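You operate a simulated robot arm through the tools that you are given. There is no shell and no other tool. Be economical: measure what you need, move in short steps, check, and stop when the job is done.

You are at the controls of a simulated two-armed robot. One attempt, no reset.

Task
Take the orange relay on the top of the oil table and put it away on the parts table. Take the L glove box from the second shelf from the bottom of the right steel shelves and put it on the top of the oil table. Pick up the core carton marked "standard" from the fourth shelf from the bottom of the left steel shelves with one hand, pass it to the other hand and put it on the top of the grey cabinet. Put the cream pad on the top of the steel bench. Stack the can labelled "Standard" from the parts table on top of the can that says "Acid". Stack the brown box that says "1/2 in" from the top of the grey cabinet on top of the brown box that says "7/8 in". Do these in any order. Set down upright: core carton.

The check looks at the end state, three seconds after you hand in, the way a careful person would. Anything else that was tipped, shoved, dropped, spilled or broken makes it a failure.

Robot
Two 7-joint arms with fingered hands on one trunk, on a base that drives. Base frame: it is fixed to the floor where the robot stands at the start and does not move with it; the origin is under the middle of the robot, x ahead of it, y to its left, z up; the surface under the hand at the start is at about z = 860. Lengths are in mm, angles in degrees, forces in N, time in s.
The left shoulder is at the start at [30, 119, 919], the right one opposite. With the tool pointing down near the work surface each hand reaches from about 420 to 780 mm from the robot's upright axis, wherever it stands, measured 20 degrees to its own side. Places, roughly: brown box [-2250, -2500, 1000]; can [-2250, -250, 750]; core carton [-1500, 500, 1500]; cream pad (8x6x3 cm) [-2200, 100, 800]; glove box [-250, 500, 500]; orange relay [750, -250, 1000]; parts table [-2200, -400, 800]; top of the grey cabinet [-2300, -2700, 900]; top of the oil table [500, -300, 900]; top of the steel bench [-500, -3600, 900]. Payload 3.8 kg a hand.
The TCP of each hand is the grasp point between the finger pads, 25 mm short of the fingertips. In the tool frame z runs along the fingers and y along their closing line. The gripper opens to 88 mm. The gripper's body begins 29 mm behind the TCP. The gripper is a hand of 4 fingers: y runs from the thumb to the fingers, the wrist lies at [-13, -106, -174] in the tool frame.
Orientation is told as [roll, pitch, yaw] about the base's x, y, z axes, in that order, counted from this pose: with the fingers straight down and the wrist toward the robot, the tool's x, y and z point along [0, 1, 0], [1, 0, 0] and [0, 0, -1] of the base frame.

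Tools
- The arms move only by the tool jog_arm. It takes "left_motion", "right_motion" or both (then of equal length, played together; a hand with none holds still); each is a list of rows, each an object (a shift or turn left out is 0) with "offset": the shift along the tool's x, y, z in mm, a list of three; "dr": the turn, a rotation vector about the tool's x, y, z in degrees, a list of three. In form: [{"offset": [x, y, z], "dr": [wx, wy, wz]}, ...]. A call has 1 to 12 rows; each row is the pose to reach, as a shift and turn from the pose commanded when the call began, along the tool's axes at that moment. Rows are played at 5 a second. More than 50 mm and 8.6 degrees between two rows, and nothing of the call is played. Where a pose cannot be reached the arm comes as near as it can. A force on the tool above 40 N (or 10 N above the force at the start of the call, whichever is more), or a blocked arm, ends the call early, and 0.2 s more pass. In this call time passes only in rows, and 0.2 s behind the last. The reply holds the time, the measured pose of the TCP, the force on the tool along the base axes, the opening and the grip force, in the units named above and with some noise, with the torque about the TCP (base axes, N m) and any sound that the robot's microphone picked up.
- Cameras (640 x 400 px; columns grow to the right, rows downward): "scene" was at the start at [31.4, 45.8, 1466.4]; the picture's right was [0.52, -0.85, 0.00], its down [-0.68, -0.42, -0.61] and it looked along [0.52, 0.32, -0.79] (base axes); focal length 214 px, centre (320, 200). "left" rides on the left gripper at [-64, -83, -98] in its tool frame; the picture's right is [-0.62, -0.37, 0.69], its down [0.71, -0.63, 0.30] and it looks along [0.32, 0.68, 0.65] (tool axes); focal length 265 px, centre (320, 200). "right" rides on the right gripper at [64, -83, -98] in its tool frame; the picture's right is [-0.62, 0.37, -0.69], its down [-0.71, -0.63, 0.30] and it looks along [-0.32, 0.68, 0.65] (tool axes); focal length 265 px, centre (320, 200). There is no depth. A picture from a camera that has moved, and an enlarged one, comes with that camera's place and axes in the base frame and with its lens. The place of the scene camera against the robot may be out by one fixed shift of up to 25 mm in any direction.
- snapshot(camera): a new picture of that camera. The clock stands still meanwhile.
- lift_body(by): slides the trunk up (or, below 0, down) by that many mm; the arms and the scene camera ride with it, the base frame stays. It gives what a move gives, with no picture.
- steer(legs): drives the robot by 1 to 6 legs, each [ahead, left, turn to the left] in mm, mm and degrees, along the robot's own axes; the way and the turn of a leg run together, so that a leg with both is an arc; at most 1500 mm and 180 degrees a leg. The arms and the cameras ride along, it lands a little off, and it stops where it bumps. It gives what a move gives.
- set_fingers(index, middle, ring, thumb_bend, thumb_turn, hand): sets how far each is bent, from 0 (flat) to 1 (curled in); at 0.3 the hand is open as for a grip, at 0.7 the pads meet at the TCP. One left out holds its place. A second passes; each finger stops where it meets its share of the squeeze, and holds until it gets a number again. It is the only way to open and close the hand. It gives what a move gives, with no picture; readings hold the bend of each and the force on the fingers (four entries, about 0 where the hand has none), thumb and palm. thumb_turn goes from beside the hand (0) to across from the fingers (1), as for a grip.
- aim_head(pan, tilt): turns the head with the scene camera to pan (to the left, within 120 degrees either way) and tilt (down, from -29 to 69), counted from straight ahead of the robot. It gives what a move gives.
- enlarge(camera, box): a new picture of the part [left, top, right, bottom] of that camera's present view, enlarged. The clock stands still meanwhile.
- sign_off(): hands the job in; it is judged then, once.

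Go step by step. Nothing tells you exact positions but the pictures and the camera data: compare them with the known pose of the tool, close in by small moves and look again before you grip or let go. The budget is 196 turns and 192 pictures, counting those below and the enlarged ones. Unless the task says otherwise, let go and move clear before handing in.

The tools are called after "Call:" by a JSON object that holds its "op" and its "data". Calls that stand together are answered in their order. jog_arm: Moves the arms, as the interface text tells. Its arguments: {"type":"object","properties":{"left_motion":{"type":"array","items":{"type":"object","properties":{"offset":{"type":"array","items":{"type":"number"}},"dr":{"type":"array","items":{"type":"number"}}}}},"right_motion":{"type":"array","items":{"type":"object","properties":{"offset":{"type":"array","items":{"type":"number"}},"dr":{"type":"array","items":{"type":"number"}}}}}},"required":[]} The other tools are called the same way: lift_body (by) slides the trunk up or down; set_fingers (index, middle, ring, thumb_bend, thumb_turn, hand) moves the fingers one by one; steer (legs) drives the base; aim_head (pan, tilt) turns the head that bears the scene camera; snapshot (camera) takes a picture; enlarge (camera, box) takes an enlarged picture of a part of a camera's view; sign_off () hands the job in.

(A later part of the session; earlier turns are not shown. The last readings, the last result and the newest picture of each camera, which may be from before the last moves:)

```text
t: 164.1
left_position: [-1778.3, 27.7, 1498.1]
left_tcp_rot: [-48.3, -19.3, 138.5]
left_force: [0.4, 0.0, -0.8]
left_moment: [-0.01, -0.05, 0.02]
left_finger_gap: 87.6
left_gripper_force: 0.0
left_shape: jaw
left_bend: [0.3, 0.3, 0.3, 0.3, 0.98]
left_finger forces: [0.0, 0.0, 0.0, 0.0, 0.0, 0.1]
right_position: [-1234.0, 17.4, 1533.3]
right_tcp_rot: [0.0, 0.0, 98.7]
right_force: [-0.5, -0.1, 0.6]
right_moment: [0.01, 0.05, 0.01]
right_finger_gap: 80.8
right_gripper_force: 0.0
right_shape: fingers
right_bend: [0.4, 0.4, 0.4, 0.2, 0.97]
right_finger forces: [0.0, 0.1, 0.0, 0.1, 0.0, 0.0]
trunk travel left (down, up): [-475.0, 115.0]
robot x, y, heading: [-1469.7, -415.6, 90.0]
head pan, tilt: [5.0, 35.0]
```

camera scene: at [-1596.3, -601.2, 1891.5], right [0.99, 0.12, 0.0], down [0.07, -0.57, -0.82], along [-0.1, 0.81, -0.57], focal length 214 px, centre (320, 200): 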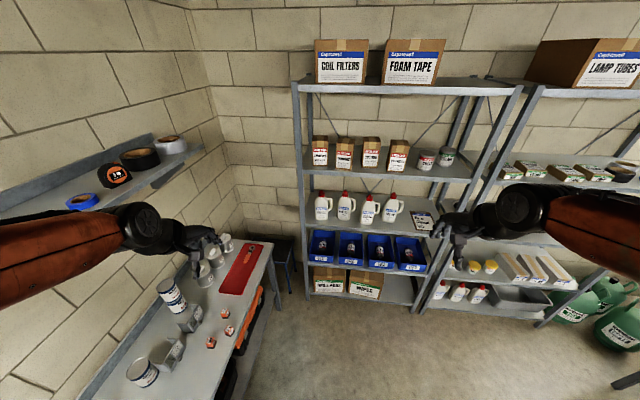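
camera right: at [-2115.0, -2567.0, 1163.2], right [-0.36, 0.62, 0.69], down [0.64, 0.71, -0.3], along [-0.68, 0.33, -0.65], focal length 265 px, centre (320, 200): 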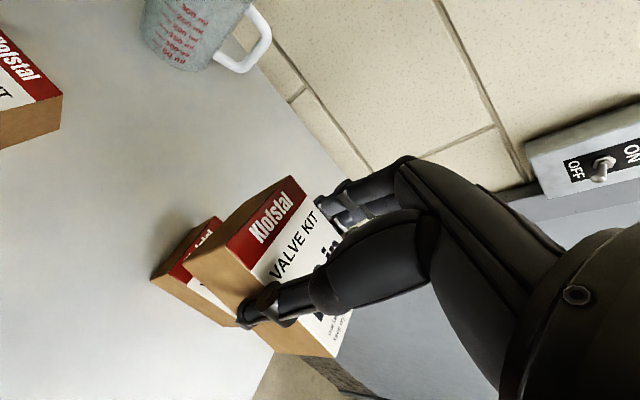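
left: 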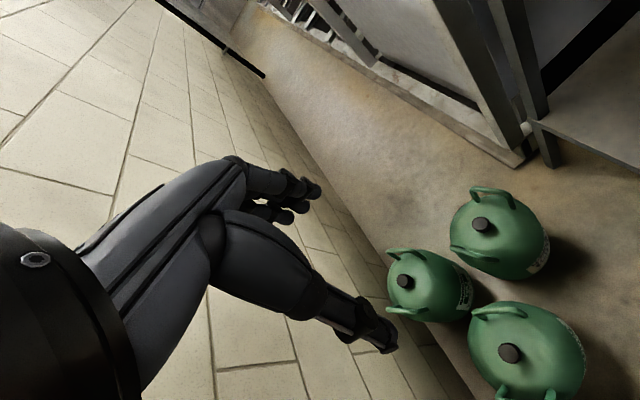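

Call:
{"op": "jog_arm", "data": {"left_motion": [{"dr": [-4.65, -4.65, -4.65]}, {"dr": [-9.3, -9.3, -9.3]}, {"dr": [-13.95, -13.95, -13.95]}, {"dr": [-18.6, -18.6, -18.6]}, {"dr": [-23.2, -23.2, -23.2]}, {"dr": [-27.9, -27.9, -27.9]}, {"dr": [-32.5, -32.5, -32.5]}]}}

Call:
{"op": "set_fingers", "data": {"hand": "left", "index": 0.1, "middle": 0.1, "ring": 0.1, "thumb_bend": 0.15}}

Call:
{"op": "snapshot", "data": {"camera": "left"}}

Call:
{"op": "snapshot", "data": {"camera": "scene"}}

```text
t: 165.7
left_position: [-1779.7, 34.4, 1498.6]
left_tcp_rot: [-90.3, 0.0, -179.7]
left_force: [-0.3, 0.5, 0.6]
left_moment: [-0.01, -0.01, 0.01]
left_finger_gap: 87.7
left_gripper_force: 0.1
left_shape: jaw
left_bend: [0.3, 0.3, 0.3, 0.3, 0.98]
left_finger forces: [0.0, 0.0, 0.0, 0.1, 0.0, 0.0]
left hand out of reach, approached as far as the arm can: row 3, 4, 5, 6, 7
right_position: [-1233.9, 17.7, 1534.4]
right_tcp_rot: [0.0, 0.0, 98.8]
right_force: [0.6, -0.2, -1.0]
right_moment: [-0.03, -0.03, 0.01]
right_finger_gap: 80.7
right_gripper_force: 0.1
right_shape: fingers
right_bend: [0.4, 0.4, 0.4, 0.2, 0.97]
right_finger forces: [0.1, 0.0, 0.1, 0.1, 0.1, 0.1]
trunk travel left (down, up): [-475.0, 115.0]
robot x, y, heading: [-1473.8, -410.8, 90.2]
head pan, tilt: [5.0, 35.0]
```

```text
t: 166.7
left_position: [-1778.8, 34.2, 1498.1]
left_tcp_rot: [-90.0, 0.0, -179.6]
left_force: [-0.3, -0.8, 0.6]
left_moment: [-0.03, -0.01, 0.0]
left_finger_gap: 117.5
left_gripper_force: 0.0
left_shape: fingers
left_bend: [0.1, 0.1, 0.1, 0.15, 0.98]
left_finger forces: [0.1, 0.0, 0.0, 0.0, 0.0, 0.1]
right_position: [-1235.4, 17.1, 1535.0]
right_tcp_rot: [0.0, 0.1, 98.7]
right_force: [-0.1, 0.1, -0.5]
right_moment: [0.0, -0.01, 0.05]
right_finger_gap: 80.9
right_gripper_force: 0.0
right_shape: fingers
right_bend: [0.4, 0.4, 0.4, 0.2, 0.97]
right_finger forces: [0.0, 0.0, 0.0, 0.1, 0.0, 0.0]
trunk travel left (down, up): [-475.0, 115.0]
robot x, y, heading: [-1475.5, -411.7, 90.2]
head pan, tilt: [5.0, 35.0]
```

```text
86 pictures are left
camera left: at [-1695.2, -64.1, 1562.9], right [0.37, 0.69, 0.62], down [0.63, 0.31, -0.71], along [-0.69, 0.65, -0.32], focal length 265 px, centre (320, 200)
```

left: 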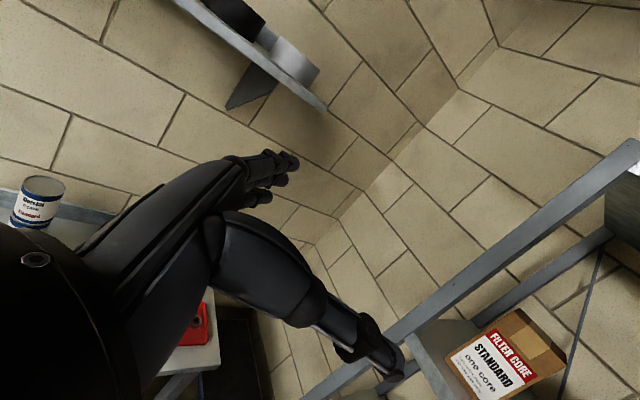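

```text
85 pictures are left
camera scene: at [-1495.9, -339.4, 1891.6], right [1.0, 0.09, 0.0], down [0.05, -0.57, -0.82], along [-0.07, 0.82, -0.57], focal length 214 px, centre (320, 200)
```

scene: 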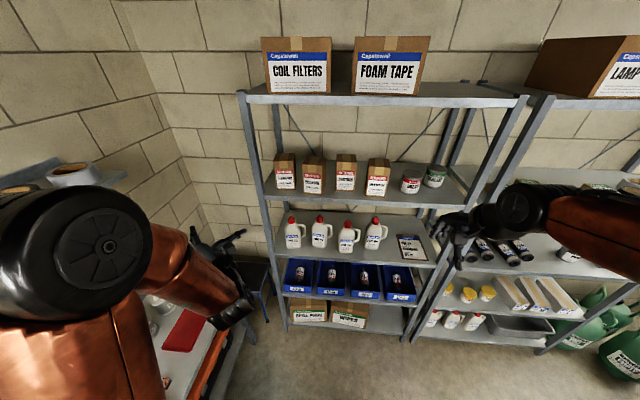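

Call:
{"op": "jog_arm", "data": {"left_motion": [{"offset": [30, -15, 0]}, {"offset": [60, -30, 0]}, {"offset": [90, -46, 0]}]}}

Call:
{"op": "steer", "data": {"legs": [[260, 0, 0]]}}

Call:
{"op": "snapshot", "data": {"camera": "left"}}

Call:
{"op": "snapshot", "data": {"camera": "scene"}}

```text
t: 167.5
left_position: [-1732.9, 33.3, 1408.3]
left_tcp_rot: [-89.9, 0.0, -179.7]
left_force: [-1.4, -0.1, -0.4]
left_moment: [-0.02, -0.03, -0.01]
left_finger_gap: 117.3
left_gripper_force: 0.1
left_shape: fingers
left_bend: [0.1, 0.1, 0.1, 0.15, 0.98]
left_finger forces: [0.0, 0.0, 0.0, 0.1, 0.0, 0.0]
right_position: [-1232.0, 18.7, 1534.7]
right_tcp_rot: [0.0, 0.1, 98.8]
right_force: [0.2, 0.3, -0.5]
right_moment: [0.01, 0.0, 0.02]
right_finger_gap: 81.1
right_gripper_force: 0.0
right_shape: fingers
right_bend: [0.4, 0.4, 0.4, 0.2, 0.97]
right_finger forces: [0.1, 0.0, 0.0, 0.0, 0.0, 0.0]
trunk travel left (down, up): [-475.0, 115.0]
robot x, y, heading: [-1476.4, -416.1, 90.3]
head pan, tilt: [5.0, 35.0]
```

```text
t: 169.4
left_position: [-1735.2, 291.0, 1410.4]
left_tcp_rot: [-90.1, 0.0, -179.8]
left_force: [-0.3, 0.1, -0.2]
left_moment: [-0.01, -0.02, 0.02]
left_finger_gap: 117.5
left_gripper_force: 0.0
left_shape: fingers
left_bend: [0.1, 0.1, 0.1, 0.15, 0.98]
left_finger forces: [0.0, 0.0, 0.0, 0.1, 0.1, 0.1]
right_position: [-1235.3, 276.7, 1534.1]
right_tcp_rot: [0.0, 0.0, 98.7]
right_force: [0.0, 0.4, -0.6]
right_moment: [0.0, -0.01, 0.01]
right_finger_gap: 80.6
right_gripper_force: 0.0
right_shape: fingers
right_bend: [0.4, 0.4, 0.4, 0.2, 0.97]
right_finger forces: [0.1, 0.1, 0.0, 0.0, 0.0, 0.0]
trunk travel left (down, up): [-475.0, 115.0]
robot x, y, heading: [-1477.1, -152.8, 90.3]
head pan, tilt: [5.0, 35.0]
```

```text
84 pictures are left
camera left: at [-1650.7, 193.7, 1474.1], right [0.37, 0.69, 0.62], down [0.63, 0.31, -0.71], along [-0.69, 0.65, -0.32], focal length 265 px, centre (320, 200)
```

left: 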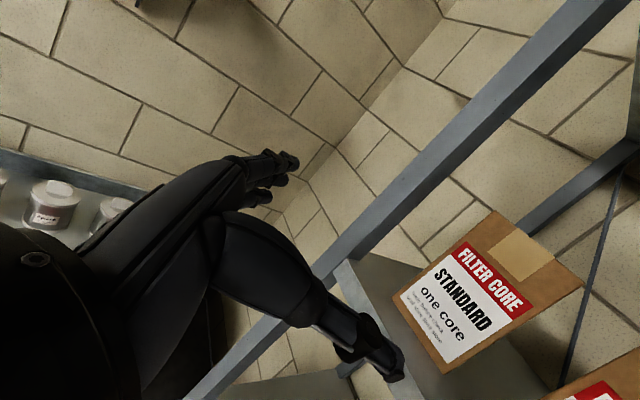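

```text
83 pictures are left
camera scene: at [-1496.7, -81.0, 1891.6], right [1.0, 0.09, 0.0], down [0.05, -0.57, -0.82], along [-0.07, 0.82, -0.57], focal length 214 px, centre (320, 200)
```

scene: 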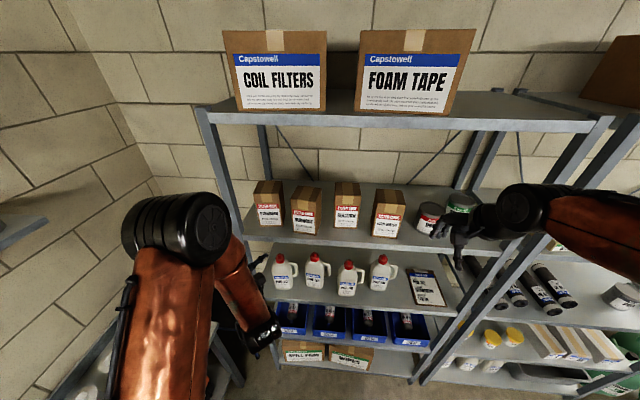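

Call:
{"op": "enlarge", "data": {"camera": "left", "box": [380, 195, 600, 385]}}

Call:
{"op": "enlarge", "data": {"camera": "scene", "box": [230, 160, 340, 250]}}

```text
2.11 times, centred on (490, 290) of left
camera zoom: at [-1650.7, 193.7, 1474.1], right [0.37, 0.69, 0.62], down [0.63, 0.31, -0.71], along [-0.69, 0.65, -0.32], focal length 559 px, centre (-38, 10)
```

zoom: 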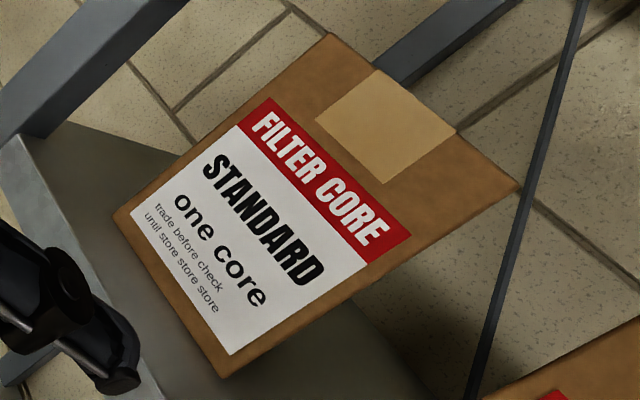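

```text
4.44 times, centred on (285, 205) of scene
camera zoom: at [-1496.7, -81.0, 1891.6], right [1.0, 0.09, 0.0], down [0.05, -0.57, -0.82], along [-0.07, 0.82, -0.57], focal length 953 px, centre (476, 178)
```

zoom: 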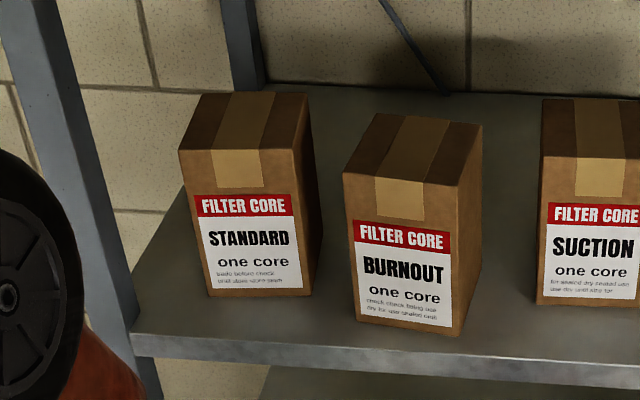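

Carton: front face y≈520, x from about -1775 to -1682, z 1332–1491. Move the open left hand to just in front of it and check the finger alignment.

Call:
{"op": "jog_arm", "data": {"left_motion": [{"offset": [8, -3, 45]}, {"offset": [16, -5, 90]}, {"offset": [16, -5, 130]}, {"offset": [16, -5, 165]}]}}

Call:
{"op": "snapshot", "data": {"camera": "left"}}

Call:
{"op": "enlarge", "data": {"camera": "scene", "box": [190, 150, 360, 290]}}

```text
t: 170.4
left_position: [-1730.3, 459.1, 1391.6]
left_tcp_rot: [-90.0, 0.1, -179.7]
left_force: [0.4, -0.4, -0.6]
left_moment: [0.01, -0.01, 0.01]
left_finger_gap: 117.4
left_gripper_force: 0.1
left_shape: fingers
left_bend: [0.1, 0.1, 0.1, 0.15, 0.98]
left_finger forces: [0.0, 0.0, 0.0, 0.1, 0.0, 0.1]
right_position: [-1234.0, 277.0, 1534.8]
right_tcp_rot: [0.0, 0.0, 98.7]
right_force: [-0.1, 0.8, 0.5]
right_moment: [-0.02, 0.01, 0.0]
right_finger_gap: 80.8
right_gripper_force: 0.1
right_shape: fingers
right_bend: [0.4, 0.4, 0.4, 0.2, 0.97]
right_finger forces: [0.0, 0.1, 0.1, 0.0, 0.0, 0.1]
trunk travel left (down, up): [-475.0, 115.0]
robot x, y, heading: [-1481.8, -154.4, 90.3]
head pan, tilt: [5.0, 35.0]
```

```text
80 pictures are left
camera left: at [-1645.6, 359.8, 1456.3], right [0.37, 0.69, 0.62], down [0.63, 0.31, -0.71], along [-0.69, 0.65, -0.32], focal length 265 px, centre (320, 200)
```

left: 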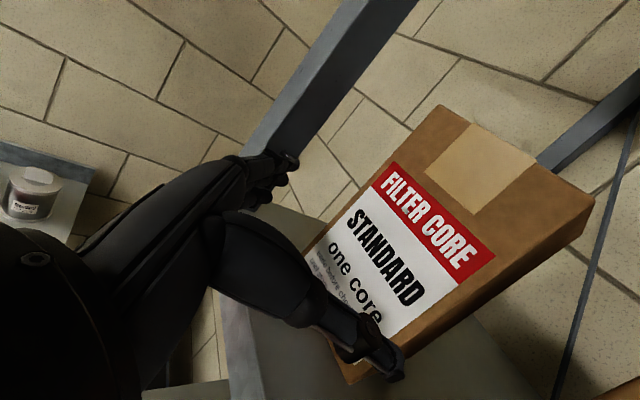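

```text
2.86 times, centred on (275, 220) of scene
camera zoom: at [-1496.7, -79.1, 1891.6], right [1.0, 0.09, 0.0], down [0.05, -0.57, -0.82], along [-0.07, 0.82, -0.57], focal length 613 px, centre (449, 143)
```

zoom: 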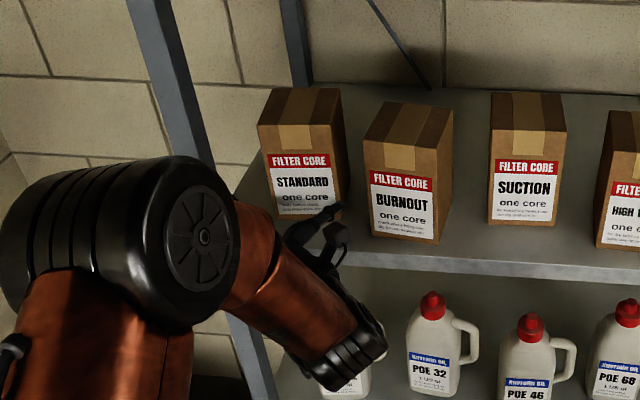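

From two left-camera views: carton centre x≈-1720 at the front, front y≈498, yawed ≈7°. Align the hand with that.

Call:
{"op": "jog_arm", "data": {"left_motion": [{"offset": [0, -8, 0], "dr": [-3.5, 0, 0]}, {"offset": [0, -14, 3], "dr": [-7, 0, 0]}]}}

Call:
{"op": "snapshot", "data": {"camera": "left"}}

Call:
{"op": "aim_head", "data": {"pan": 35, "tilt": 35}}

Call:
{"op": "snapshot", "data": {"camera": "scene"}}

```text
t: 171.0
left_position: [-1715.5, 460.0, 1393.6]
left_tcp_rot: [-90.0, 0.0, -172.7]
left_force: [0.0, -0.4, -0.2]
left_moment: [0.04, 0.01, 0.01]
left_finger_gap: 117.8
left_gripper_force: 0.2
left_shape: fingers
left_bend: [0.1, 0.1, 0.1, 0.15, 0.98]
left_finger forces: [0.0, 0.0, 0.1, 0.0, 0.0, 0.1]
right_position: [-1235.2, 277.0, 1534.0]
right_tcp_rot: [0.1, 0.1, 98.7]
right_force: [-0.2, 0.1, 0.7]
right_moment: [0.0, 0.02, 0.0]
right_finger_gap: 81.0
right_gripper_force: 0.2
right_shape: fingers
right_bend: [0.4, 0.4, 0.4, 0.2, 0.97]
right_finger forces: [0.0, 0.0, 0.0, 0.0, 0.0, 0.0]
trunk travel left (down, up): [-475.0, 115.0]
robot x, y, heading: [-1477.6, -155.5, 90.1]
head pan, tilt: [5.0, 35.0]
```

```text
78 pictures are left
camera left: at [-1619.4, 373.6, 1457.0], right [0.28, 0.73, 0.62], down [0.59, 0.38, -0.71], along [-0.76, 0.56, -0.32], focal length 265 px, centre (320, 200)
```

left: 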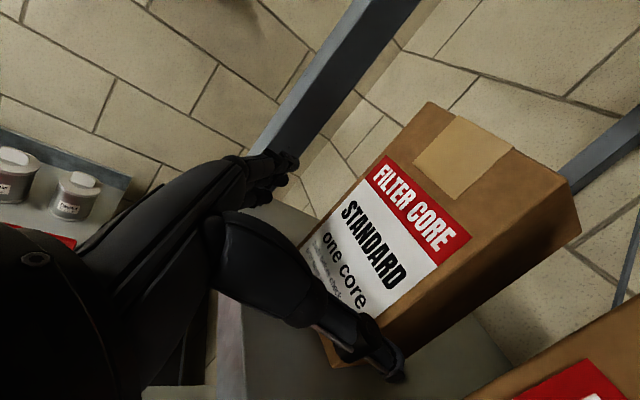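

```text
t: 171.9
left_position: [-1716.9, 461.0, 1392.3]
left_tcp_rot: [-89.9, 0.0, -172.8]
left_force: [-0.3, -0.5, 0.4]
left_moment: [-0.01, 0.01, -0.02]
left_finger_gap: 117.4
left_gripper_force: 0.1
left_shape: fingers
left_bend: [0.1, 0.1, 0.1, 0.15, 0.98]
left_finger forces: [0.0, 0.0, 0.0, 0.1, 0.0, 0.1]
right_position: [-1235.2, 277.3, 1534.5]
right_tcp_rot: [-0.1, -0.1, 98.6]
right_force: [0.4, 0.2, -0.6]
right_moment: [0.02, 0.0, 0.02]
right_finger_gap: 80.9
right_gripper_force: 0.0
right_shape: fingers
right_bend: [0.4, 0.4, 0.4, 0.2, 0.97]
right_finger forces: [0.1, 0.0, 0.0, 0.0, 0.1, 0.0]
trunk travel left (down, up): [-475.0, 115.0]
robot x, y, heading: [-1480.1, -154.9, 89.9]
head pan, tilt: [35.0, 35.0]
```

```text
77 pictures are left
camera scene: at [-1539.4, -95.6, 1891.6], right [0.82, 0.58, 0.0], down [0.33, -0.47, -0.82], along [-0.47, 0.67, -0.57], focal length 214 px, centre (320, 200)
```

scene: 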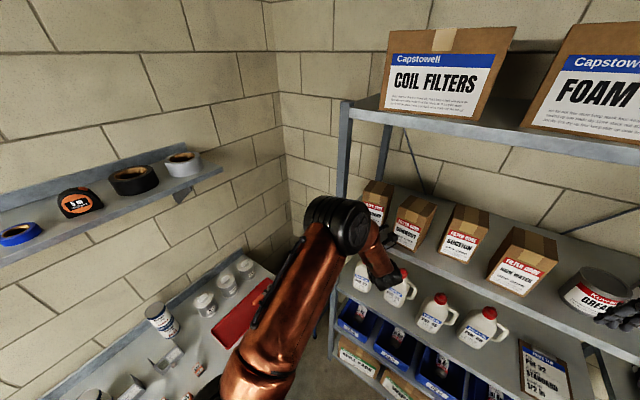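

Call:
{"op": "jog_arm", "data": {"left_motion": [{"offset": [0, 0, 20]}, {"offset": [0, 0, 40]}]}}

Call:
{"op": "snapshot", "data": {"camera": "left"}}

```text
t: 172.5
left_position: [-1721.8, 501.4, 1390.6]
left_tcp_rot: [-90.0, -0.1, -172.8]
left_force: [0.9, -0.7, 0.0]
left_moment: [-0.03, 0.05, -0.06]
left_finger_gap: 119.1
left_gripper_force: 0.8
left_shape: fingers
left_bend: [0.1, 0.1, 0.1, 0.14, 0.97]
left_finger forces: [0.0, 0.0, 0.1, 0.0, 1.2, 0.0]
right_position: [-1234.6, 277.4, 1533.9]
right_tcp_rot: [0.0, 0.1, 98.7]
right_force: [0.1, 0.3, 0.0]
right_moment: [-0.03, 0.03, 0.01]
right_finger_gap: 80.8
right_gripper_force: 0.1
right_shape: fingers
right_bend: [0.4, 0.4, 0.4, 0.2, 0.97]
right_finger forces: [0.0, 0.0, 0.1, 0.0, 0.0, 0.0]
trunk travel left (down, up): [-475.0, 115.0]
robot x, y, heading: [-1479.2, -155.9, 90.1]
head pan, tilt: [35.0, 35.0]
```

```text
76 pictures are left
camera left: at [-1626.3, 414.3, 1456.1], right [0.28, 0.73, 0.62], down [0.59, 0.38, -0.71], along [-0.76, 0.56, -0.32], focal length 265 px, centre (320, 200)
```

left: 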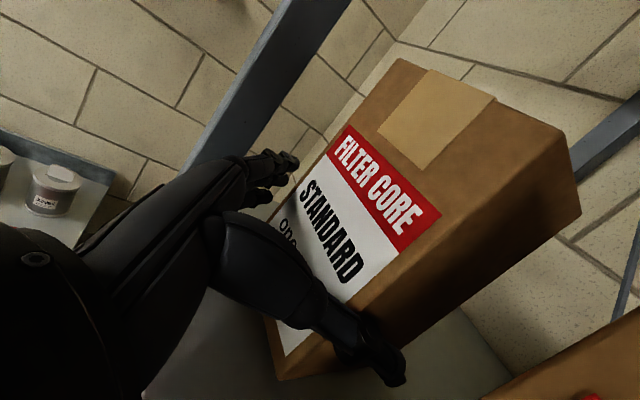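

Call:
{"op": "jog_arm", "data": {"left_motion": [{"offset": [0, 0, -20]}, {"offset": [0, -8, -20]}]}}

Call:
{"op": "set_fingers", "data": {"hand": "left", "thumb_bend": 0.08}}

Call:
{"op": "jog_arm", "data": {"left_motion": [{"offset": [0, 0, 20]}, {"offset": [0, 0, 32]}]}}

Call:
{"op": "snapshot", "data": {"camera": "left"}}

```text
t: 173.1
left_position: [-1709.9, 482.7, 1392.0]
left_tcp_rot: [-90.1, 0.1, -172.7]
left_force: [-0.9, -0.2, -0.1]
left_moment: [0.01, 0.0, 0.0]
left_finger_gap: 117.9
left_gripper_force: 0.0
left_shape: fingers
left_bend: [0.1, 0.1, 0.1, 0.15, 0.97]
left_finger forces: [0.0, 0.0, 0.0, 0.0, 0.0, 0.0]
right_position: [-1235.0, 276.9, 1534.0]
right_tcp_rot: [0.0, 0.1, 98.7]
right_force: [-0.6, -0.8, -0.5]
right_moment: [0.02, -0.01, 0.01]
right_finger_gap: 80.9
right_gripper_force: 0.0
right_shape: fingers
right_bend: [0.4, 0.4, 0.4, 0.2, 0.97]
right_finger forces: [0.0, 0.0, 0.0, 0.1, 0.0, 0.0]
trunk travel left (down, up): [-475.0, 115.0]
robot x, y, heading: [-1482.2, -152.5, 90.3]
head pan, tilt: [35.0, 35.0]
```

```text
t: 174.1
left_position: [-1711.4, 482.7, 1392.6]
left_tcp_rot: [-89.9, -0.1, -172.8]
left_force: [0.0, 0.4, 0.5]
left_moment: [0.0, 0.04, -0.02]
left_finger_gap: 120.2
left_gripper_force: 0.0
left_shape: fingers
left_bend: [0.1, 0.1, 0.1, 0.08, 0.97]
left_finger forces: [0.1, 0.0, 0.0, 0.0, 0.0, 0.1]
right_position: [-1235.5, 276.4, 1534.1]
right_tcp_rot: [0.0, 0.0, 98.8]
right_force: [0.5, 0.0, 0.1]
right_moment: [0.01, 0.07, 0.01]
right_finger_gap: 80.6
right_gripper_force: 0.0
right_shape: fingers
right_bend: [0.4, 0.4, 0.4, 0.2, 0.97]
right_finger forces: [0.0, 0.0, 0.1, 0.0, 0.0, 0.0]
trunk travel left (down, up): [-475.0, 115.0]
robot x, y, heading: [-1477.7, -153.5, 90.2]
head pan, tilt: [35.0, 35.0]
```

```text
t: 174.7
left_position: [-1716.3, 513.5, 1392.7]
left_tcp_rot: [-90.0, 0.0, -172.7]
left_force: [0.4, -1.3, -0.4]
left_moment: [-0.01, -0.04, 0.03]
left_finger_gap: 121.7
left_gripper_force: 1.2
left_shape: fingers
left_bend: [0.1, 0.1, 0.1, 0.08, 0.97]
left_finger forces: [0.9, 0.1, 0.1, 0.1, 0.0, 0.1]
right_position: [-1235.7, 277.5, 1535.7]
right_tcp_rot: [0.1, 0.0, 98.8]
right_force: [-0.2, 0.2, -0.4]
right_moment: [-0.01, 0.0, 0.0]
right_finger_gap: 81.0
right_gripper_force: 0.1
right_shape: fingers
right_bend: [0.4, 0.4, 0.4, 0.2, 0.97]
right_finger forces: [0.1, 0.0, 0.0, 0.0, 0.0, 0.1]
trunk travel left (down, up): [-475.0, 115.0]
robot x, y, heading: [-1476.6, -155.6, 90.1]
head pan, tilt: [35.0, 35.0]
```

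```text
75 pictures are left
camera left: at [-1620.2, 426.4, 1457.1], right [0.28, 0.73, 0.62], down [0.59, 0.38, -0.71], along [-0.76, 0.56, -0.32], focal length 265 px, centre (320, 200)
```

left: 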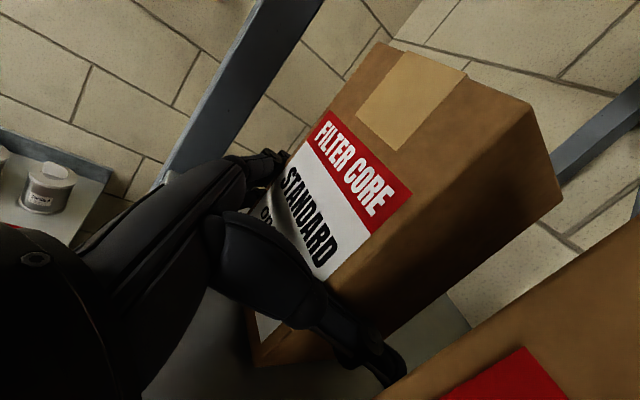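

Call:
{"op": "jog_arm", "data": {"left_motion": [{"offset": [0, 0, -10]}, {"offset": [0, 2, -20]}]}}

Call:
{"op": "set_fingers", "data": {"hand": "left", "index": 0.02, "middle": 0.04, "ring": 0.04, "thumb_bend": 0.05}}

Call:
{"op": "jog_arm", "data": {"left_motion": [{"offset": [0, 1, 15]}, {"offset": [0, 2, 30]}]}}

Call:
{"op": "snapshot", "data": {"camera": "left"}}

```text
t: 175.3
left_position: [-1714.5, 492.6, 1392.9]
left_tcp_rot: [-90.0, 0.1, -172.8]
left_force: [0.1, 0.3, -0.8]
left_moment: [-0.02, -0.01, 0.0]
left_finger_gap: 120.6
left_gripper_force: 0.2
left_shape: fingers
left_bend: [0.1, 0.1, 0.1, 0.08, 0.97]
left_finger forces: [0.0, 0.0, 0.0, 0.0, 0.0, 0.1]
right_position: [-1235.5, 276.5, 1535.4]
right_tcp_rot: [0.0, -0.1, 98.7]
right_force: [-0.9, -0.9, -0.3]
right_moment: [-0.02, 0.0, 0.0]
right_finger_gap: 80.6
right_gripper_force: 0.1
right_shape: fingers
right_bend: [0.4, 0.4, 0.4, 0.2, 0.97]
right_finger forces: [0.0, 0.1, 0.0, 0.1, 0.0, 0.1]
trunk travel left (down, up): [-475.0, 115.0]
robot x, y, heading: [-1473.3, -156.9, 90.3]
head pan, tilt: [35.0, 35.0]
```

```text
t: 176.3
left_position: [-1714.6, 493.8, 1393.1]
left_tcp_rot: [-90.0, 0.0, -172.8]
left_force: [-0.4, -0.3, -0.7]
left_moment: [0.0, 0.0, 0.02]
left_finger_gap: 129.4
left_gripper_force: 0.0
left_shape: fingers
left_bend: [0.02, 0.04, 0.04, 0.05, 0.97]
left_finger forces: [0.1, 0.1, 0.1, 0.0, 0.0, 0.1]
right_position: [-1234.9, 275.9, 1534.9]
right_tcp_rot: [0.0, 0.0, 98.6]
right_force: [0.8, -0.8, 0.5]
right_moment: [-0.01, -0.02, -0.01]
right_finger_gap: 80.4
right_gripper_force: 0.0
right_shape: fingers
right_bend: [0.4, 0.4, 0.4, 0.2, 0.97]
right_finger forces: [0.0, 0.1, 0.1, 0.0, 0.0, 0.1]
trunk travel left (down, up): [-475.0, 115.0]
robot x, y, heading: [-1476.3, -151.8, 90.0]
head pan, tilt: [35.0, 35.0]
```

```text
t: 176.9
left_position: [-1719.7, 523.2, 1393.7]
left_tcp_rot: [-90.0, -0.1, -172.7]
left_force: [0.9, -0.8, -0.4]
left_moment: [0.03, 0.0, 0.01]
left_finger_gap: 129.5
left_gripper_force: 0.6
left_shape: fingers
left_bend: [0.02, 0.04, 0.04, 0.05, 0.98]
left_finger forces: [0.1, 0.1, 0.0, 0.0, 1.7, 0.0]
right_position: [-1234.6, 276.9, 1535.0]
right_tcp_rot: [0.0, 0.0, 98.7]
right_force: [-0.1, -0.2, 0.5]
right_moment: [0.02, 0.02, -0.02]
right_finger_gap: 80.9
right_gripper_force: 0.0
right_shape: fingers
right_bend: [0.4, 0.4, 0.4, 0.2, 0.97]
right_finger forces: [0.0, 0.0, 0.0, 0.1, 0.0, 0.0]
trunk travel left (down, up): [-475.0, 115.0]
robot x, y, heading: [-1475.4, -153.1, 90.1]
head pan, tilt: [35.0, 35.0]
```

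```text
74 pictures are left
camera left: at [-1623.4, 435.7, 1457.7], right [0.28, 0.73, 0.62], down [0.59, 0.38, -0.71], along [-0.76, 0.56, -0.32], focal length 265 px, centre (320, 200)
```

left: 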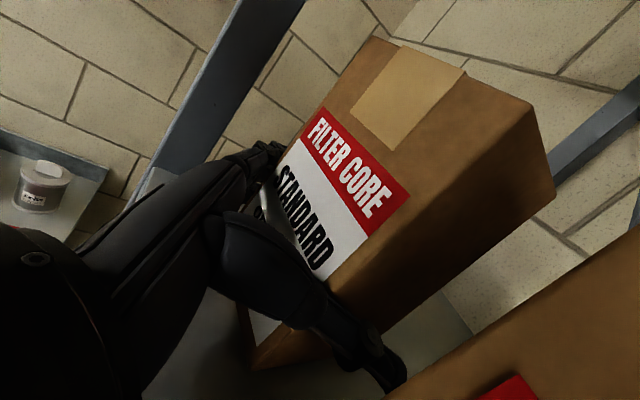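

Hand is around the carton sides. Close the grip.

Call:
{"op": "set_fingers", "data": {"hand": "left", "index": 0.5, "middle": 0.5, "ring": 0.5, "thumb_bend": 0.5}}

Call:
{"op": "snapshot", "data": {"camera": "left"}}

```text
t: 177.9
left_position: [-1721.5, 522.0, 1393.5]
left_tcp_rot: [-90.1, 0.0, -172.7]
left_force: [-4.1, -0.9, 2.6]
left_moment: [-0.09, 0.54, 0.13]
left_finger_gap: 107.0
left_gripper_force: 41.3
left_shape: fingers
left_bend: [0.16, 0.33, 0.27, 0.3, 0.94]
left_finger forces: [15.9, 8.9, 18.0, 0.0, 39.8, 0.1]
right_position: [-1235.8, 274.9, 1535.2]
right_tcp_rot: [0.0, 0.0, 98.7]
right_force: [0.8, 0.1, 0.5]
right_moment: [0.03, 0.03, 0.03]
right_finger_gap: 81.0
right_gripper_force: 0.0
right_shape: fingers
right_bend: [0.4, 0.4, 0.4, 0.2, 0.97]
right_finger forces: [0.1, 0.0, 0.0, 0.0, 0.0, 0.0]
trunk travel left (down, up): [-475.0, 115.0]
robot x, y, heading: [-1472.7, -155.7, 90.1]
head pan, tilt: [35.0, 35.0]
```

```text
73 pictures are left
camera left: at [-1625.2, 435.0, 1458.0], right [0.28, 0.73, 0.62], down [0.59, 0.38, -0.71], along [-0.76, 0.56, -0.32], focal length 265 px, centre (320, 200)
```

left: 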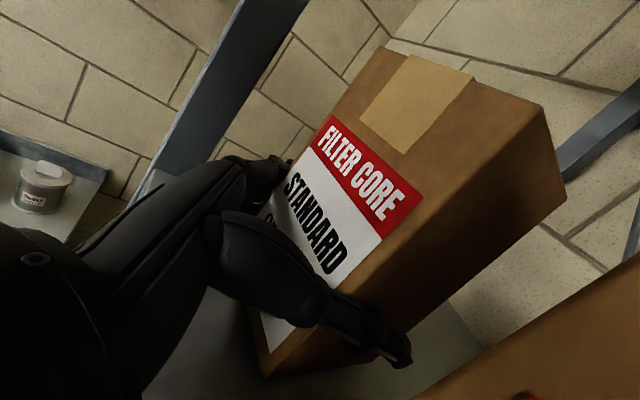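

Call:
{"op": "aim_head", "data": {"pan": 8, "tilt": 40}}

Call:
{"op": "enlarge", "data": {"camera": "scene", "box": [220, 120, 380, 240]}}

Call:
{"op": "enlarge", "data": {"camera": "left", "box": [180, 120, 440, 400]}}

```text
t: 178.8
left_position: [-1720.6, 523.6, 1393.3]
left_tcp_rot: [-90.1, 0.0, -172.8]
left_force: [-3.4, 0.1, 4.2]
left_moment: [-0.11, 0.63, 0.13]
left_finger_gap: 106.7
left_gripper_force: 40.7
left_shape: fingers
left_bend: [0.16, 0.33, 0.27, 0.3, 0.95]
left_finger forces: [15.8, 8.9, 18.3, 0.0, 39.8, 0.0]
right_position: [-1236.4, 275.9, 1533.6]
right_tcp_rot: [0.1, 0.0, 98.7]
right_force: [0.3, 0.4, 0.6]
right_moment: [-0.01, -0.02, 0.04]
right_finger_gap: 81.0
right_gripper_force: 0.0
right_shape: fingers
right_bend: [0.4, 0.4, 0.4, 0.2, 0.97]
right_finger forces: [0.1, 0.0, 0.1, 0.0, 0.1, 0.0]
trunk travel left (down, up): [-475.0, 115.0]
robot x, y, heading: [-1476.5, -153.7, 90.4]
head pan, tilt: [8.0, 40.0]
```

```text
3.33 times, centred on (300, 180) of scene
camera zoom: at [-1501.9, -84.3, 1884.1], right [0.99, 0.14, 0.0], down [0.09, -0.64, -0.77], along [-0.11, 0.76, -0.64], focal length 715 px, centre (387, 267)
```

zoom: 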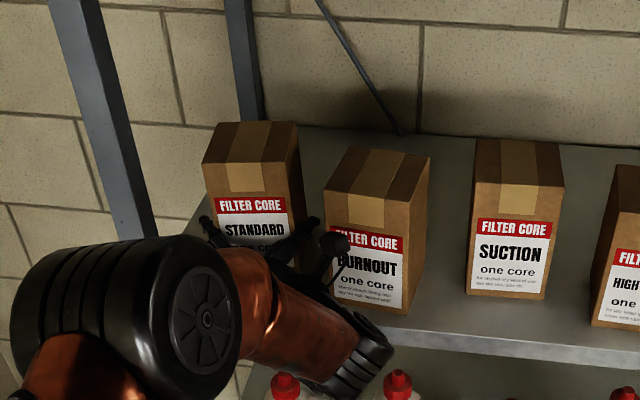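

```text
1.43 times, centred on (310, 260) of left
camera zoom: at [-1625.0, 435.0, 1457.8], right [0.28, 0.73, 0.62], down [0.59, 0.38, -0.71], along [-0.76, 0.56, -0.32], focal length 379 px, centre (334, 114)
```

zoom: 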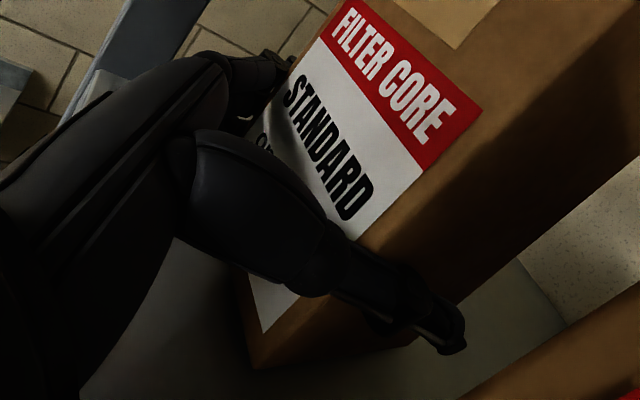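

Carton is still upright with ~40 N grip. Test-lift 20 mm.

Call:
{"op": "jog_arm", "data": {"left_motion": [{"offset": [-8, 0, 0]}, {"offset": [-20, 0, 0]}]}}

Call:
{"op": "snapshot", "data": {"camera": "left"}}

Call:
{"op": "enlarge", "data": {"camera": "scene", "box": [220, 120, 380, 240]}}

```text
t: 179.4
left_position: [-1718.5, 522.8, 1412.2]
left_tcp_rot: [-89.8, 0.1, -172.9]
left_force: [-0.1, -0.1, -5.5]
left_moment: [-0.21, -0.02, -0.01]
left_finger_gap: 102.3
left_gripper_force: 35.4
left_shape: fingers
left_bend: [0.18, 0.35, 0.27, 0.33, 0.94]
left_finger forces: [8.1, 9.4, 17.3, 0.0, 35.3, 0.0]
right_position: [-1235.2, 276.5, 1534.2]
right_tcp_rot: [0.1, 0.1, 98.8]
right_force: [0.5, -0.1, -0.1]
right_moment: [0.01, 0.02, 0.0]
right_finger_gap: 81.0
right_gripper_force: 0.0
right_shape: fingers
right_bend: [0.4, 0.4, 0.4, 0.2, 0.97]
right_finger forces: [0.0, 0.0, 0.0, 0.0, 0.0, 0.0]
trunk travel left (down, up): [-475.0, 115.0]
robot x, y, heading: [-1477.0, -152.3, 90.2]
head pan, tilt: [8.0, 40.0]
```

```text
70 pictures are left
camera left: at [-1623.4, 435.9, 1477.2], right [0.28, 0.74, 0.62], down [0.59, 0.38, -0.71], along [-0.76, 0.56, -0.33], focal length 265 px, centre (320, 200)
```

left: 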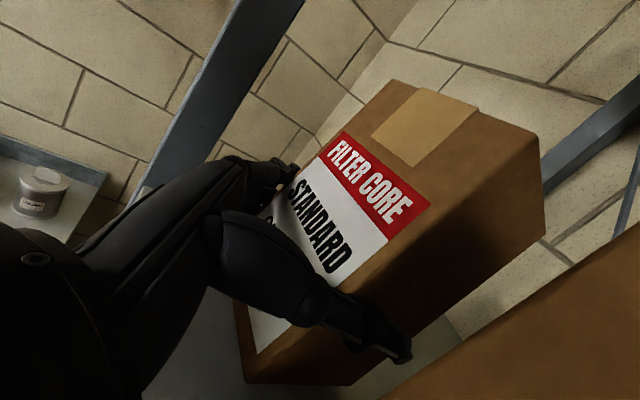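

```text
3.33 times, centred on (300, 180) of scene
camera zoom: at [-1501.3, -83.1, 1884.0], right [0.99, 0.14, 0.0], down [0.09, -0.64, -0.77], along [-0.11, 0.76, -0.64], focal length 715 px, centre (387, 267)
```

zoom: 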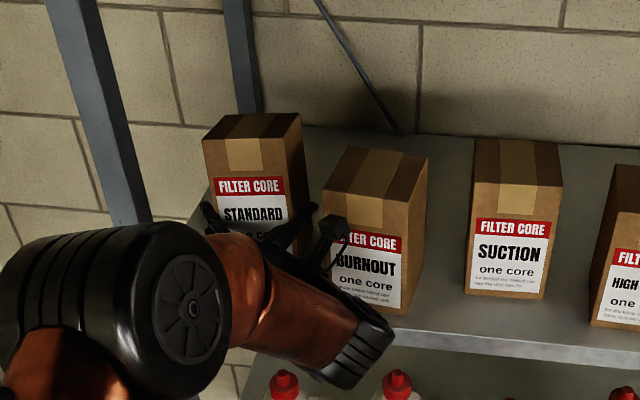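

Call:
{"op": "jog_arm", "data": {"left_motion": [{"offset": [-12, 0, 0]}, {"offset": [-25, 0, 0]}]}}

Call:
{"op": "snapshot", "data": {"camera": "left"}}

Call:
{"op": "enlarge", "data": {"camera": "scene", "box": [220, 100, 380, 220]}}

```text
t: 180.1
left_position: [-1721.0, 522.1, 1439.6]
left_tcp_rot: [-89.9, 0.0, -172.8]
left_force: [0.2, 0.0, -4.7]
left_moment: [-0.18, -0.04, -0.01]
left_finger_gap: 102.2
left_gripper_force: 34.7
left_shape: fingers
left_bend: [0.19, 0.35, 0.27, 0.33, 0.94]
left_finger forces: [7.6, 9.7, 17.5, 0.0, 34.6, 0.0]
right_position: [-1235.5, 276.0, 1533.4]
right_tcp_rot: [0.0, 0.0, 98.7]
right_force: [0.4, 0.5, 0.0]
right_moment: [-0.02, 0.02, 0.0]
right_finger_gap: 80.8
right_gripper_force: 0.1
right_shape: fingers
right_bend: [0.4, 0.4, 0.4, 0.2, 0.97]
right_finger forces: [0.0, 0.0, 0.1, 0.0, 0.0, 0.0]
trunk travel left (down, up): [-475.0, 115.0]
robot x, y, heading: [-1476.3, -150.9, 90.2]
head pan, tilt: [8.0, 40.0]
```

```text
68 pictures are left
camera left: at [-1625.0, 435.4, 1503.1], right [0.28, 0.73, 0.62], down [0.59, 0.38, -0.71], along [-0.76, 0.56, -0.33], focal length 265 px, centre (320, 200)
```

left: 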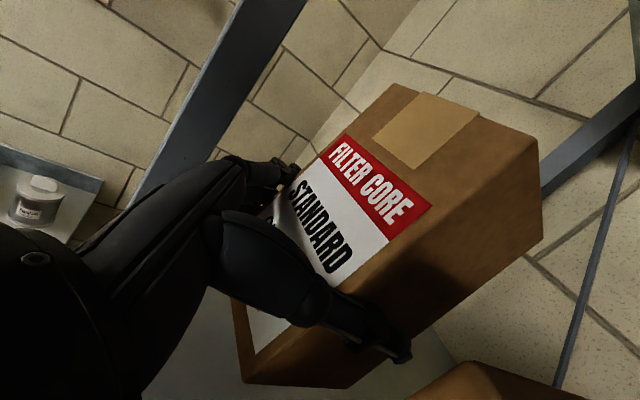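

```text
3.33 times, centred on (300, 160) of scene
camera zoom: at [-1501.3, -83.3, 1884.0], right [0.99, 0.14, 0.0], down [0.09, -0.64, -0.77], along [-0.11, 0.76, -0.64], focal length 715 px, centre (387, 333)
```

zoom: 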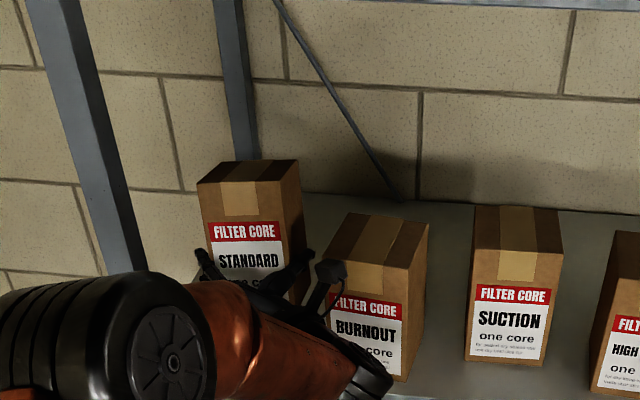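

The hold is stable. Back straight out of the shelf.

Call:
{"op": "steer", "data": {"legs": [[-500, 0, 0]]}}

Call:
{"op": "lift_body", "data": {"by": -250}}

Call:
{"op": "jog_arm", "data": {"left_motion": [{"offset": [0, -25, -25]}, {"offset": [0, -50, -50]}, {"offset": [0, -75, -75]}, {"offset": [0, -95, -90]}]}}

Call:
{"op": "aim_head", "data": {"pan": 5, "tilt": 40}}

Call:
{"op": "snapshot", "data": {"camera": "scene"}}

```text
t: 183.0
left_position: [-1719.4, 22.1, 1437.9]
left_tcp_rot: [-89.8, -0.1, -172.6]
left_force: [0.8, 0.3, -4.7]
left_moment: [-0.24, -0.06, -0.01]
left_finger_gap: 101.2
left_gripper_force: 33.9
left_shape: fingers
left_bend: [0.19, 0.35, 0.27, 0.34, 0.94]
left_finger forces: [6.6, 9.6, 17.4, 0.1, 33.7, 0.1]
right_position: [-1234.3, -221.9, 1534.4]
right_tcp_rot: [0.0, 0.2, 98.9]
right_force: [-0.2, 0.5, -1.4]
right_moment: [0.01, -0.03, -0.01]
right_finger_gap: 80.9
right_gripper_force: 0.0
right_shape: fingers
right_bend: [0.4, 0.4, 0.4, 0.2, 0.97]
right_finger forces: [0.0, 0.0, 0.1, 0.0, 0.0, 0.0]
trunk travel left (down, up): [-475.0, 115.0]
robot x, y, heading: [-1472.8, -654.6, 90.4]
head pan, tilt: [8.0, 40.0]
```

```text
t: 185.6
left_position: [-1720.0, 21.1, 1188.3]
left_tcp_rot: [-90.0, 0.0, -172.6]
left_force: [0.7, 0.9, -4.8]
left_moment: [-0.2, 0.0, 0.01]
left_finger_gap: 100.5
left_gripper_force: 33.2
left_shape: fingers
left_bend: [0.19, 0.35, 0.27, 0.34, 0.94]
left_finger forces: [6.2, 9.7, 17.4, 0.0, 33.2, 0.0]
right_position: [-1234.6, -223.7, 1283.3]
right_tcp_rot: [0.1, 0.0, 98.9]
right_force: [-0.4, 0.9, -0.2]
right_moment: [0.0, 0.03, -0.01]
right_finger_gap: 81.1
right_gripper_force: 0.1
right_shape: fingers
right_bend: [0.4, 0.4, 0.4, 0.2, 0.97]
right_finger forces: [0.1, 0.0, 0.0, 0.0, 0.0, 0.0]
trunk travel left (down, up): [-225.0, 365.0]
robot x, y, heading: [-1476.7, -655.7, 90.8]
head pan, tilt: [8.0, 40.0]
```

```text
t: 186.6
left_position: [-1614.5, -56.0, 1186.9]
left_tcp_rot: [-90.0, 0.0, -172.6]
left_force: [0.4, 0.6, -5.7]
left_moment: [-0.22, -0.06, 0.01]
left_finger_gap: 100.1
left_gripper_force: 32.1
left_shape: fingers
left_bend: [0.2, 0.35, 0.27, 0.34, 0.94]
left_finger forces: [5.6, 9.7, 17.2, 0.0, 32.4, 0.0]
right_position: [-1233.0, -224.4, 1283.8]
right_tcp_rot: [0.1, 0.2, 98.9]
right_force: [-0.9, 0.1, -0.1]
right_moment: [-0.01, -0.02, 0.01]
right_finger_gap: 81.0
right_gripper_force: 0.0
right_shape: fingers
right_bend: [0.4, 0.4, 0.4, 0.2, 0.97]
right_finger forces: [0.0, 0.0, 0.0, 0.1, 0.0, 0.1]
trunk travel left (down, up): [-225.0, 365.0]
robot x, y, heading: [-1472.4, -654.9, 90.3]
head pan, tilt: [8.0, 40.0]
```

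```text
t: 187.2
left_position: [-1614.5, -56.3, 1186.8]
left_tcp_rot: [-89.9, 0.0, -172.5]
left_force: [0.3, -0.3, -4.6]
left_moment: [-0.23, -0.03, -0.02]
left_finger_gap: 99.6
left_gripper_force: 31.9
left_shape: fingers
left_bend: [0.2, 0.35, 0.27, 0.34, 0.94]
left_finger forces: [5.4, 9.8, 17.2, 0.0, 32.2, 0.1]
right_position: [-1233.8, -222.8, 1283.9]
right_tcp_rot: [0.1, 0.1, 99.0]
right_force: [-0.2, -0.1, 0.3]
right_moment: [-0.03, 0.02, -0.01]
right_finger_gap: 80.9
right_gripper_force: 0.1
right_shape: fingers
right_bend: [0.4, 0.4, 0.4, 0.2, 0.97]
right_finger forces: [0.0, 0.1, 0.0, 0.0, 0.0, 0.1]
trunk travel left (down, up): [-225.0, 365.0]
robot x, y, heading: [-1471.7, -654.2, 90.7]
head pan, tilt: [5.0, 40.0]
```

```text
66 pictures are left
camera scene: at [-1494.4, -583.6, 1634.0], right [1.0, 0.09, 0.0], down [0.06, -0.64, -0.77], along [-0.07, 0.76, -0.64], focal length 214 px, centre (320, 200)
```

scene: 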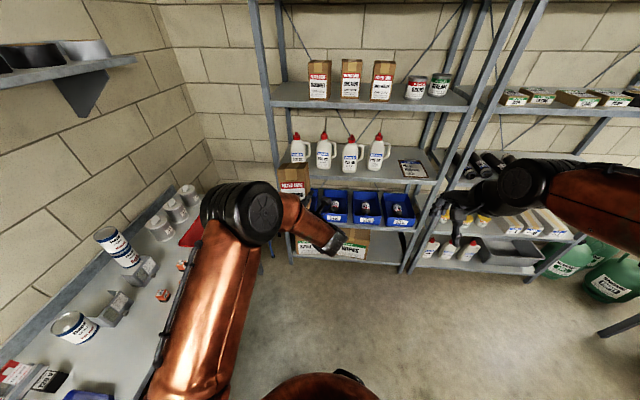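

Call:
{"op": "enlarge", "data": {"camera": "scene", "box": [260, 145, 340, 205]}}

Call:
{"op": "snapshot", "data": {"camera": "left"}}

```text
6.67 times, centred on (300, 175) of scene
camera zoom: at [-1494.4, -583.6, 1634.0], right [1.0, 0.09, 0.0], down [0.06, -0.64, -0.77], along [-0.07, 0.76, -0.64], focal length 1430 px, centre (453, 367)
```

zoom: 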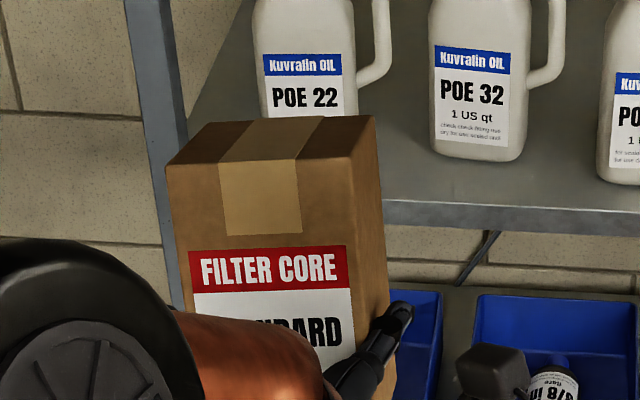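

```text
64 pictures are left
camera left: at [-1518.5, -142.3, 1251.6], right [0.28, 0.74, 0.62], down [0.59, 0.38, -0.71], along [-0.76, 0.56, -0.33], focal length 265 px, centre (320, 200)
```

left: 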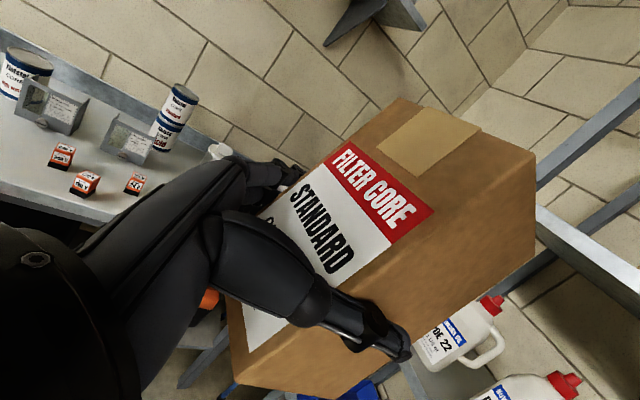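

The carton is held but tilted back ~18° in the left hand. I'll level it by pitching the hand up and bring it nearer and lower for the hand-over, gently.

Call:
{"op": "jog_arm", "data": {"left_motion": [{"offset": [14, -8, -7], "dr": [0, -3, 0]}, {"offset": [28, -16, -15], "dr": [0, -6, 0]}, {"offset": [43, -24, -22], "dr": [0, -9, 0]}, {"offset": [58, -32, -30], "dr": [0, -12, 0]}, {"offset": [72, -40, -37], "dr": [0, -15, 0]}, {"offset": [87, -47, -44], "dr": [0, -18, 0]}]}}

Call:
{"op": "snapshot", "data": {"camera": "left"}}

Call:
{"op": "snapshot", "data": {"camera": "scene"}}

```text
t: 188.6
left_position: [-1562.9, -94.9, 1100.9]
left_tcp_rot: [-108.2, 0.1, -172.6]
left_force: [1.0, -0.2, -5.7]
left_moment: [-0.18, -0.01, -0.02]
left_finger_gap: 99.5
left_gripper_force: 31.9
left_shape: fingers
left_bend: [0.2, 0.35, 0.27, 0.35, 0.94]
left_finger forces: [5.5, 9.6, 16.9, 0.0, 32.0, 0.1]
right_position: [-1233.8, -223.3, 1284.0]
right_tcp_rot: [0.0, 0.0, 99.0]
right_force: [0.6, -0.1, 0.4]
right_moment: [-0.04, 0.0, 0.01]
right_finger_gap: 80.8
right_gripper_force: 0.0
right_shape: fingers
right_bend: [0.4, 0.4, 0.4, 0.2, 0.97]
right_finger forces: [0.0, 0.0, 0.0, 0.0, 0.1, 0.0]
trunk travel left (down, up): [-225.0, 365.0]
robot x, y, heading: [-1475.8, -652.8, 90.6]
head pan, tilt: [5.0, 40.0]
```

```text
63 pictures are left
camera left: at [-1463.8, -196.2, 1131.1], right [0.3, 0.51, 0.8], down [0.56, 0.59, -0.58], along [-0.77, 0.63, -0.11], focal length 265 px, centre (320, 200)
```

left: 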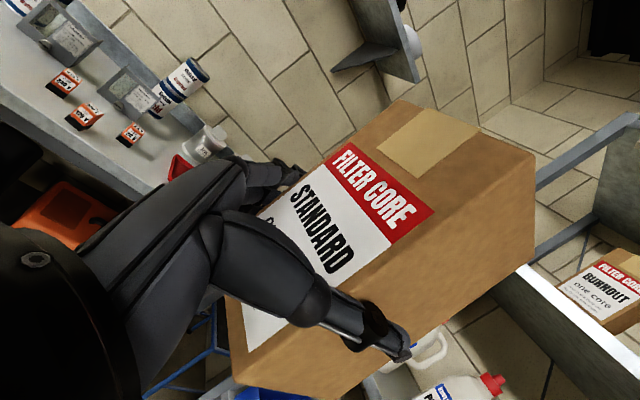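

```text
62 pictures are left
camera scene: at [-1493.7, -583.3, 1634.0], right [1.0, 0.09, 0.0], down [0.06, -0.64, -0.77], along [-0.07, 0.76, -0.64], focal length 214 px, centre (320, 200)
```

scene: 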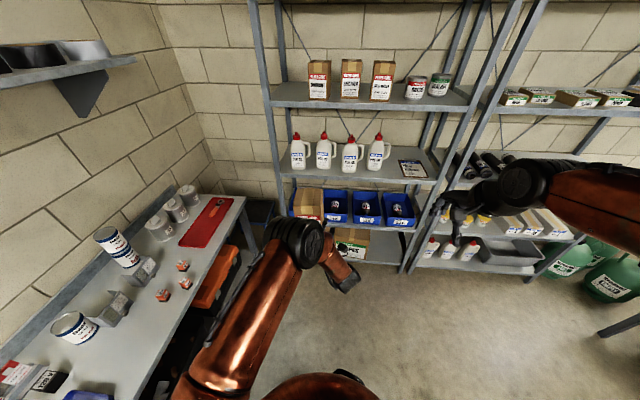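

Call:
{"op": "enlarge", "data": {"camera": "scene", "box": [260, 170, 372, 250]}}

```text
5.00 times, centred on (316, 210) of scene
camera zoom: at [-1493.7, -583.3, 1634.0], right [1.0, 0.09, 0.0], down [0.06, -0.64, -0.77], along [-0.07, 0.76, -0.64], focal length 1072 px, centre (340, 150)
```

zoom: 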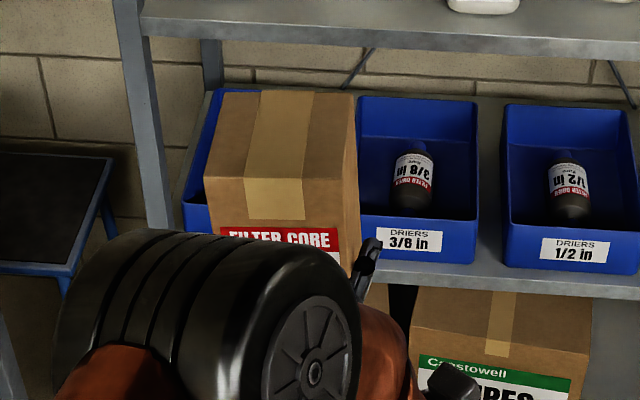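

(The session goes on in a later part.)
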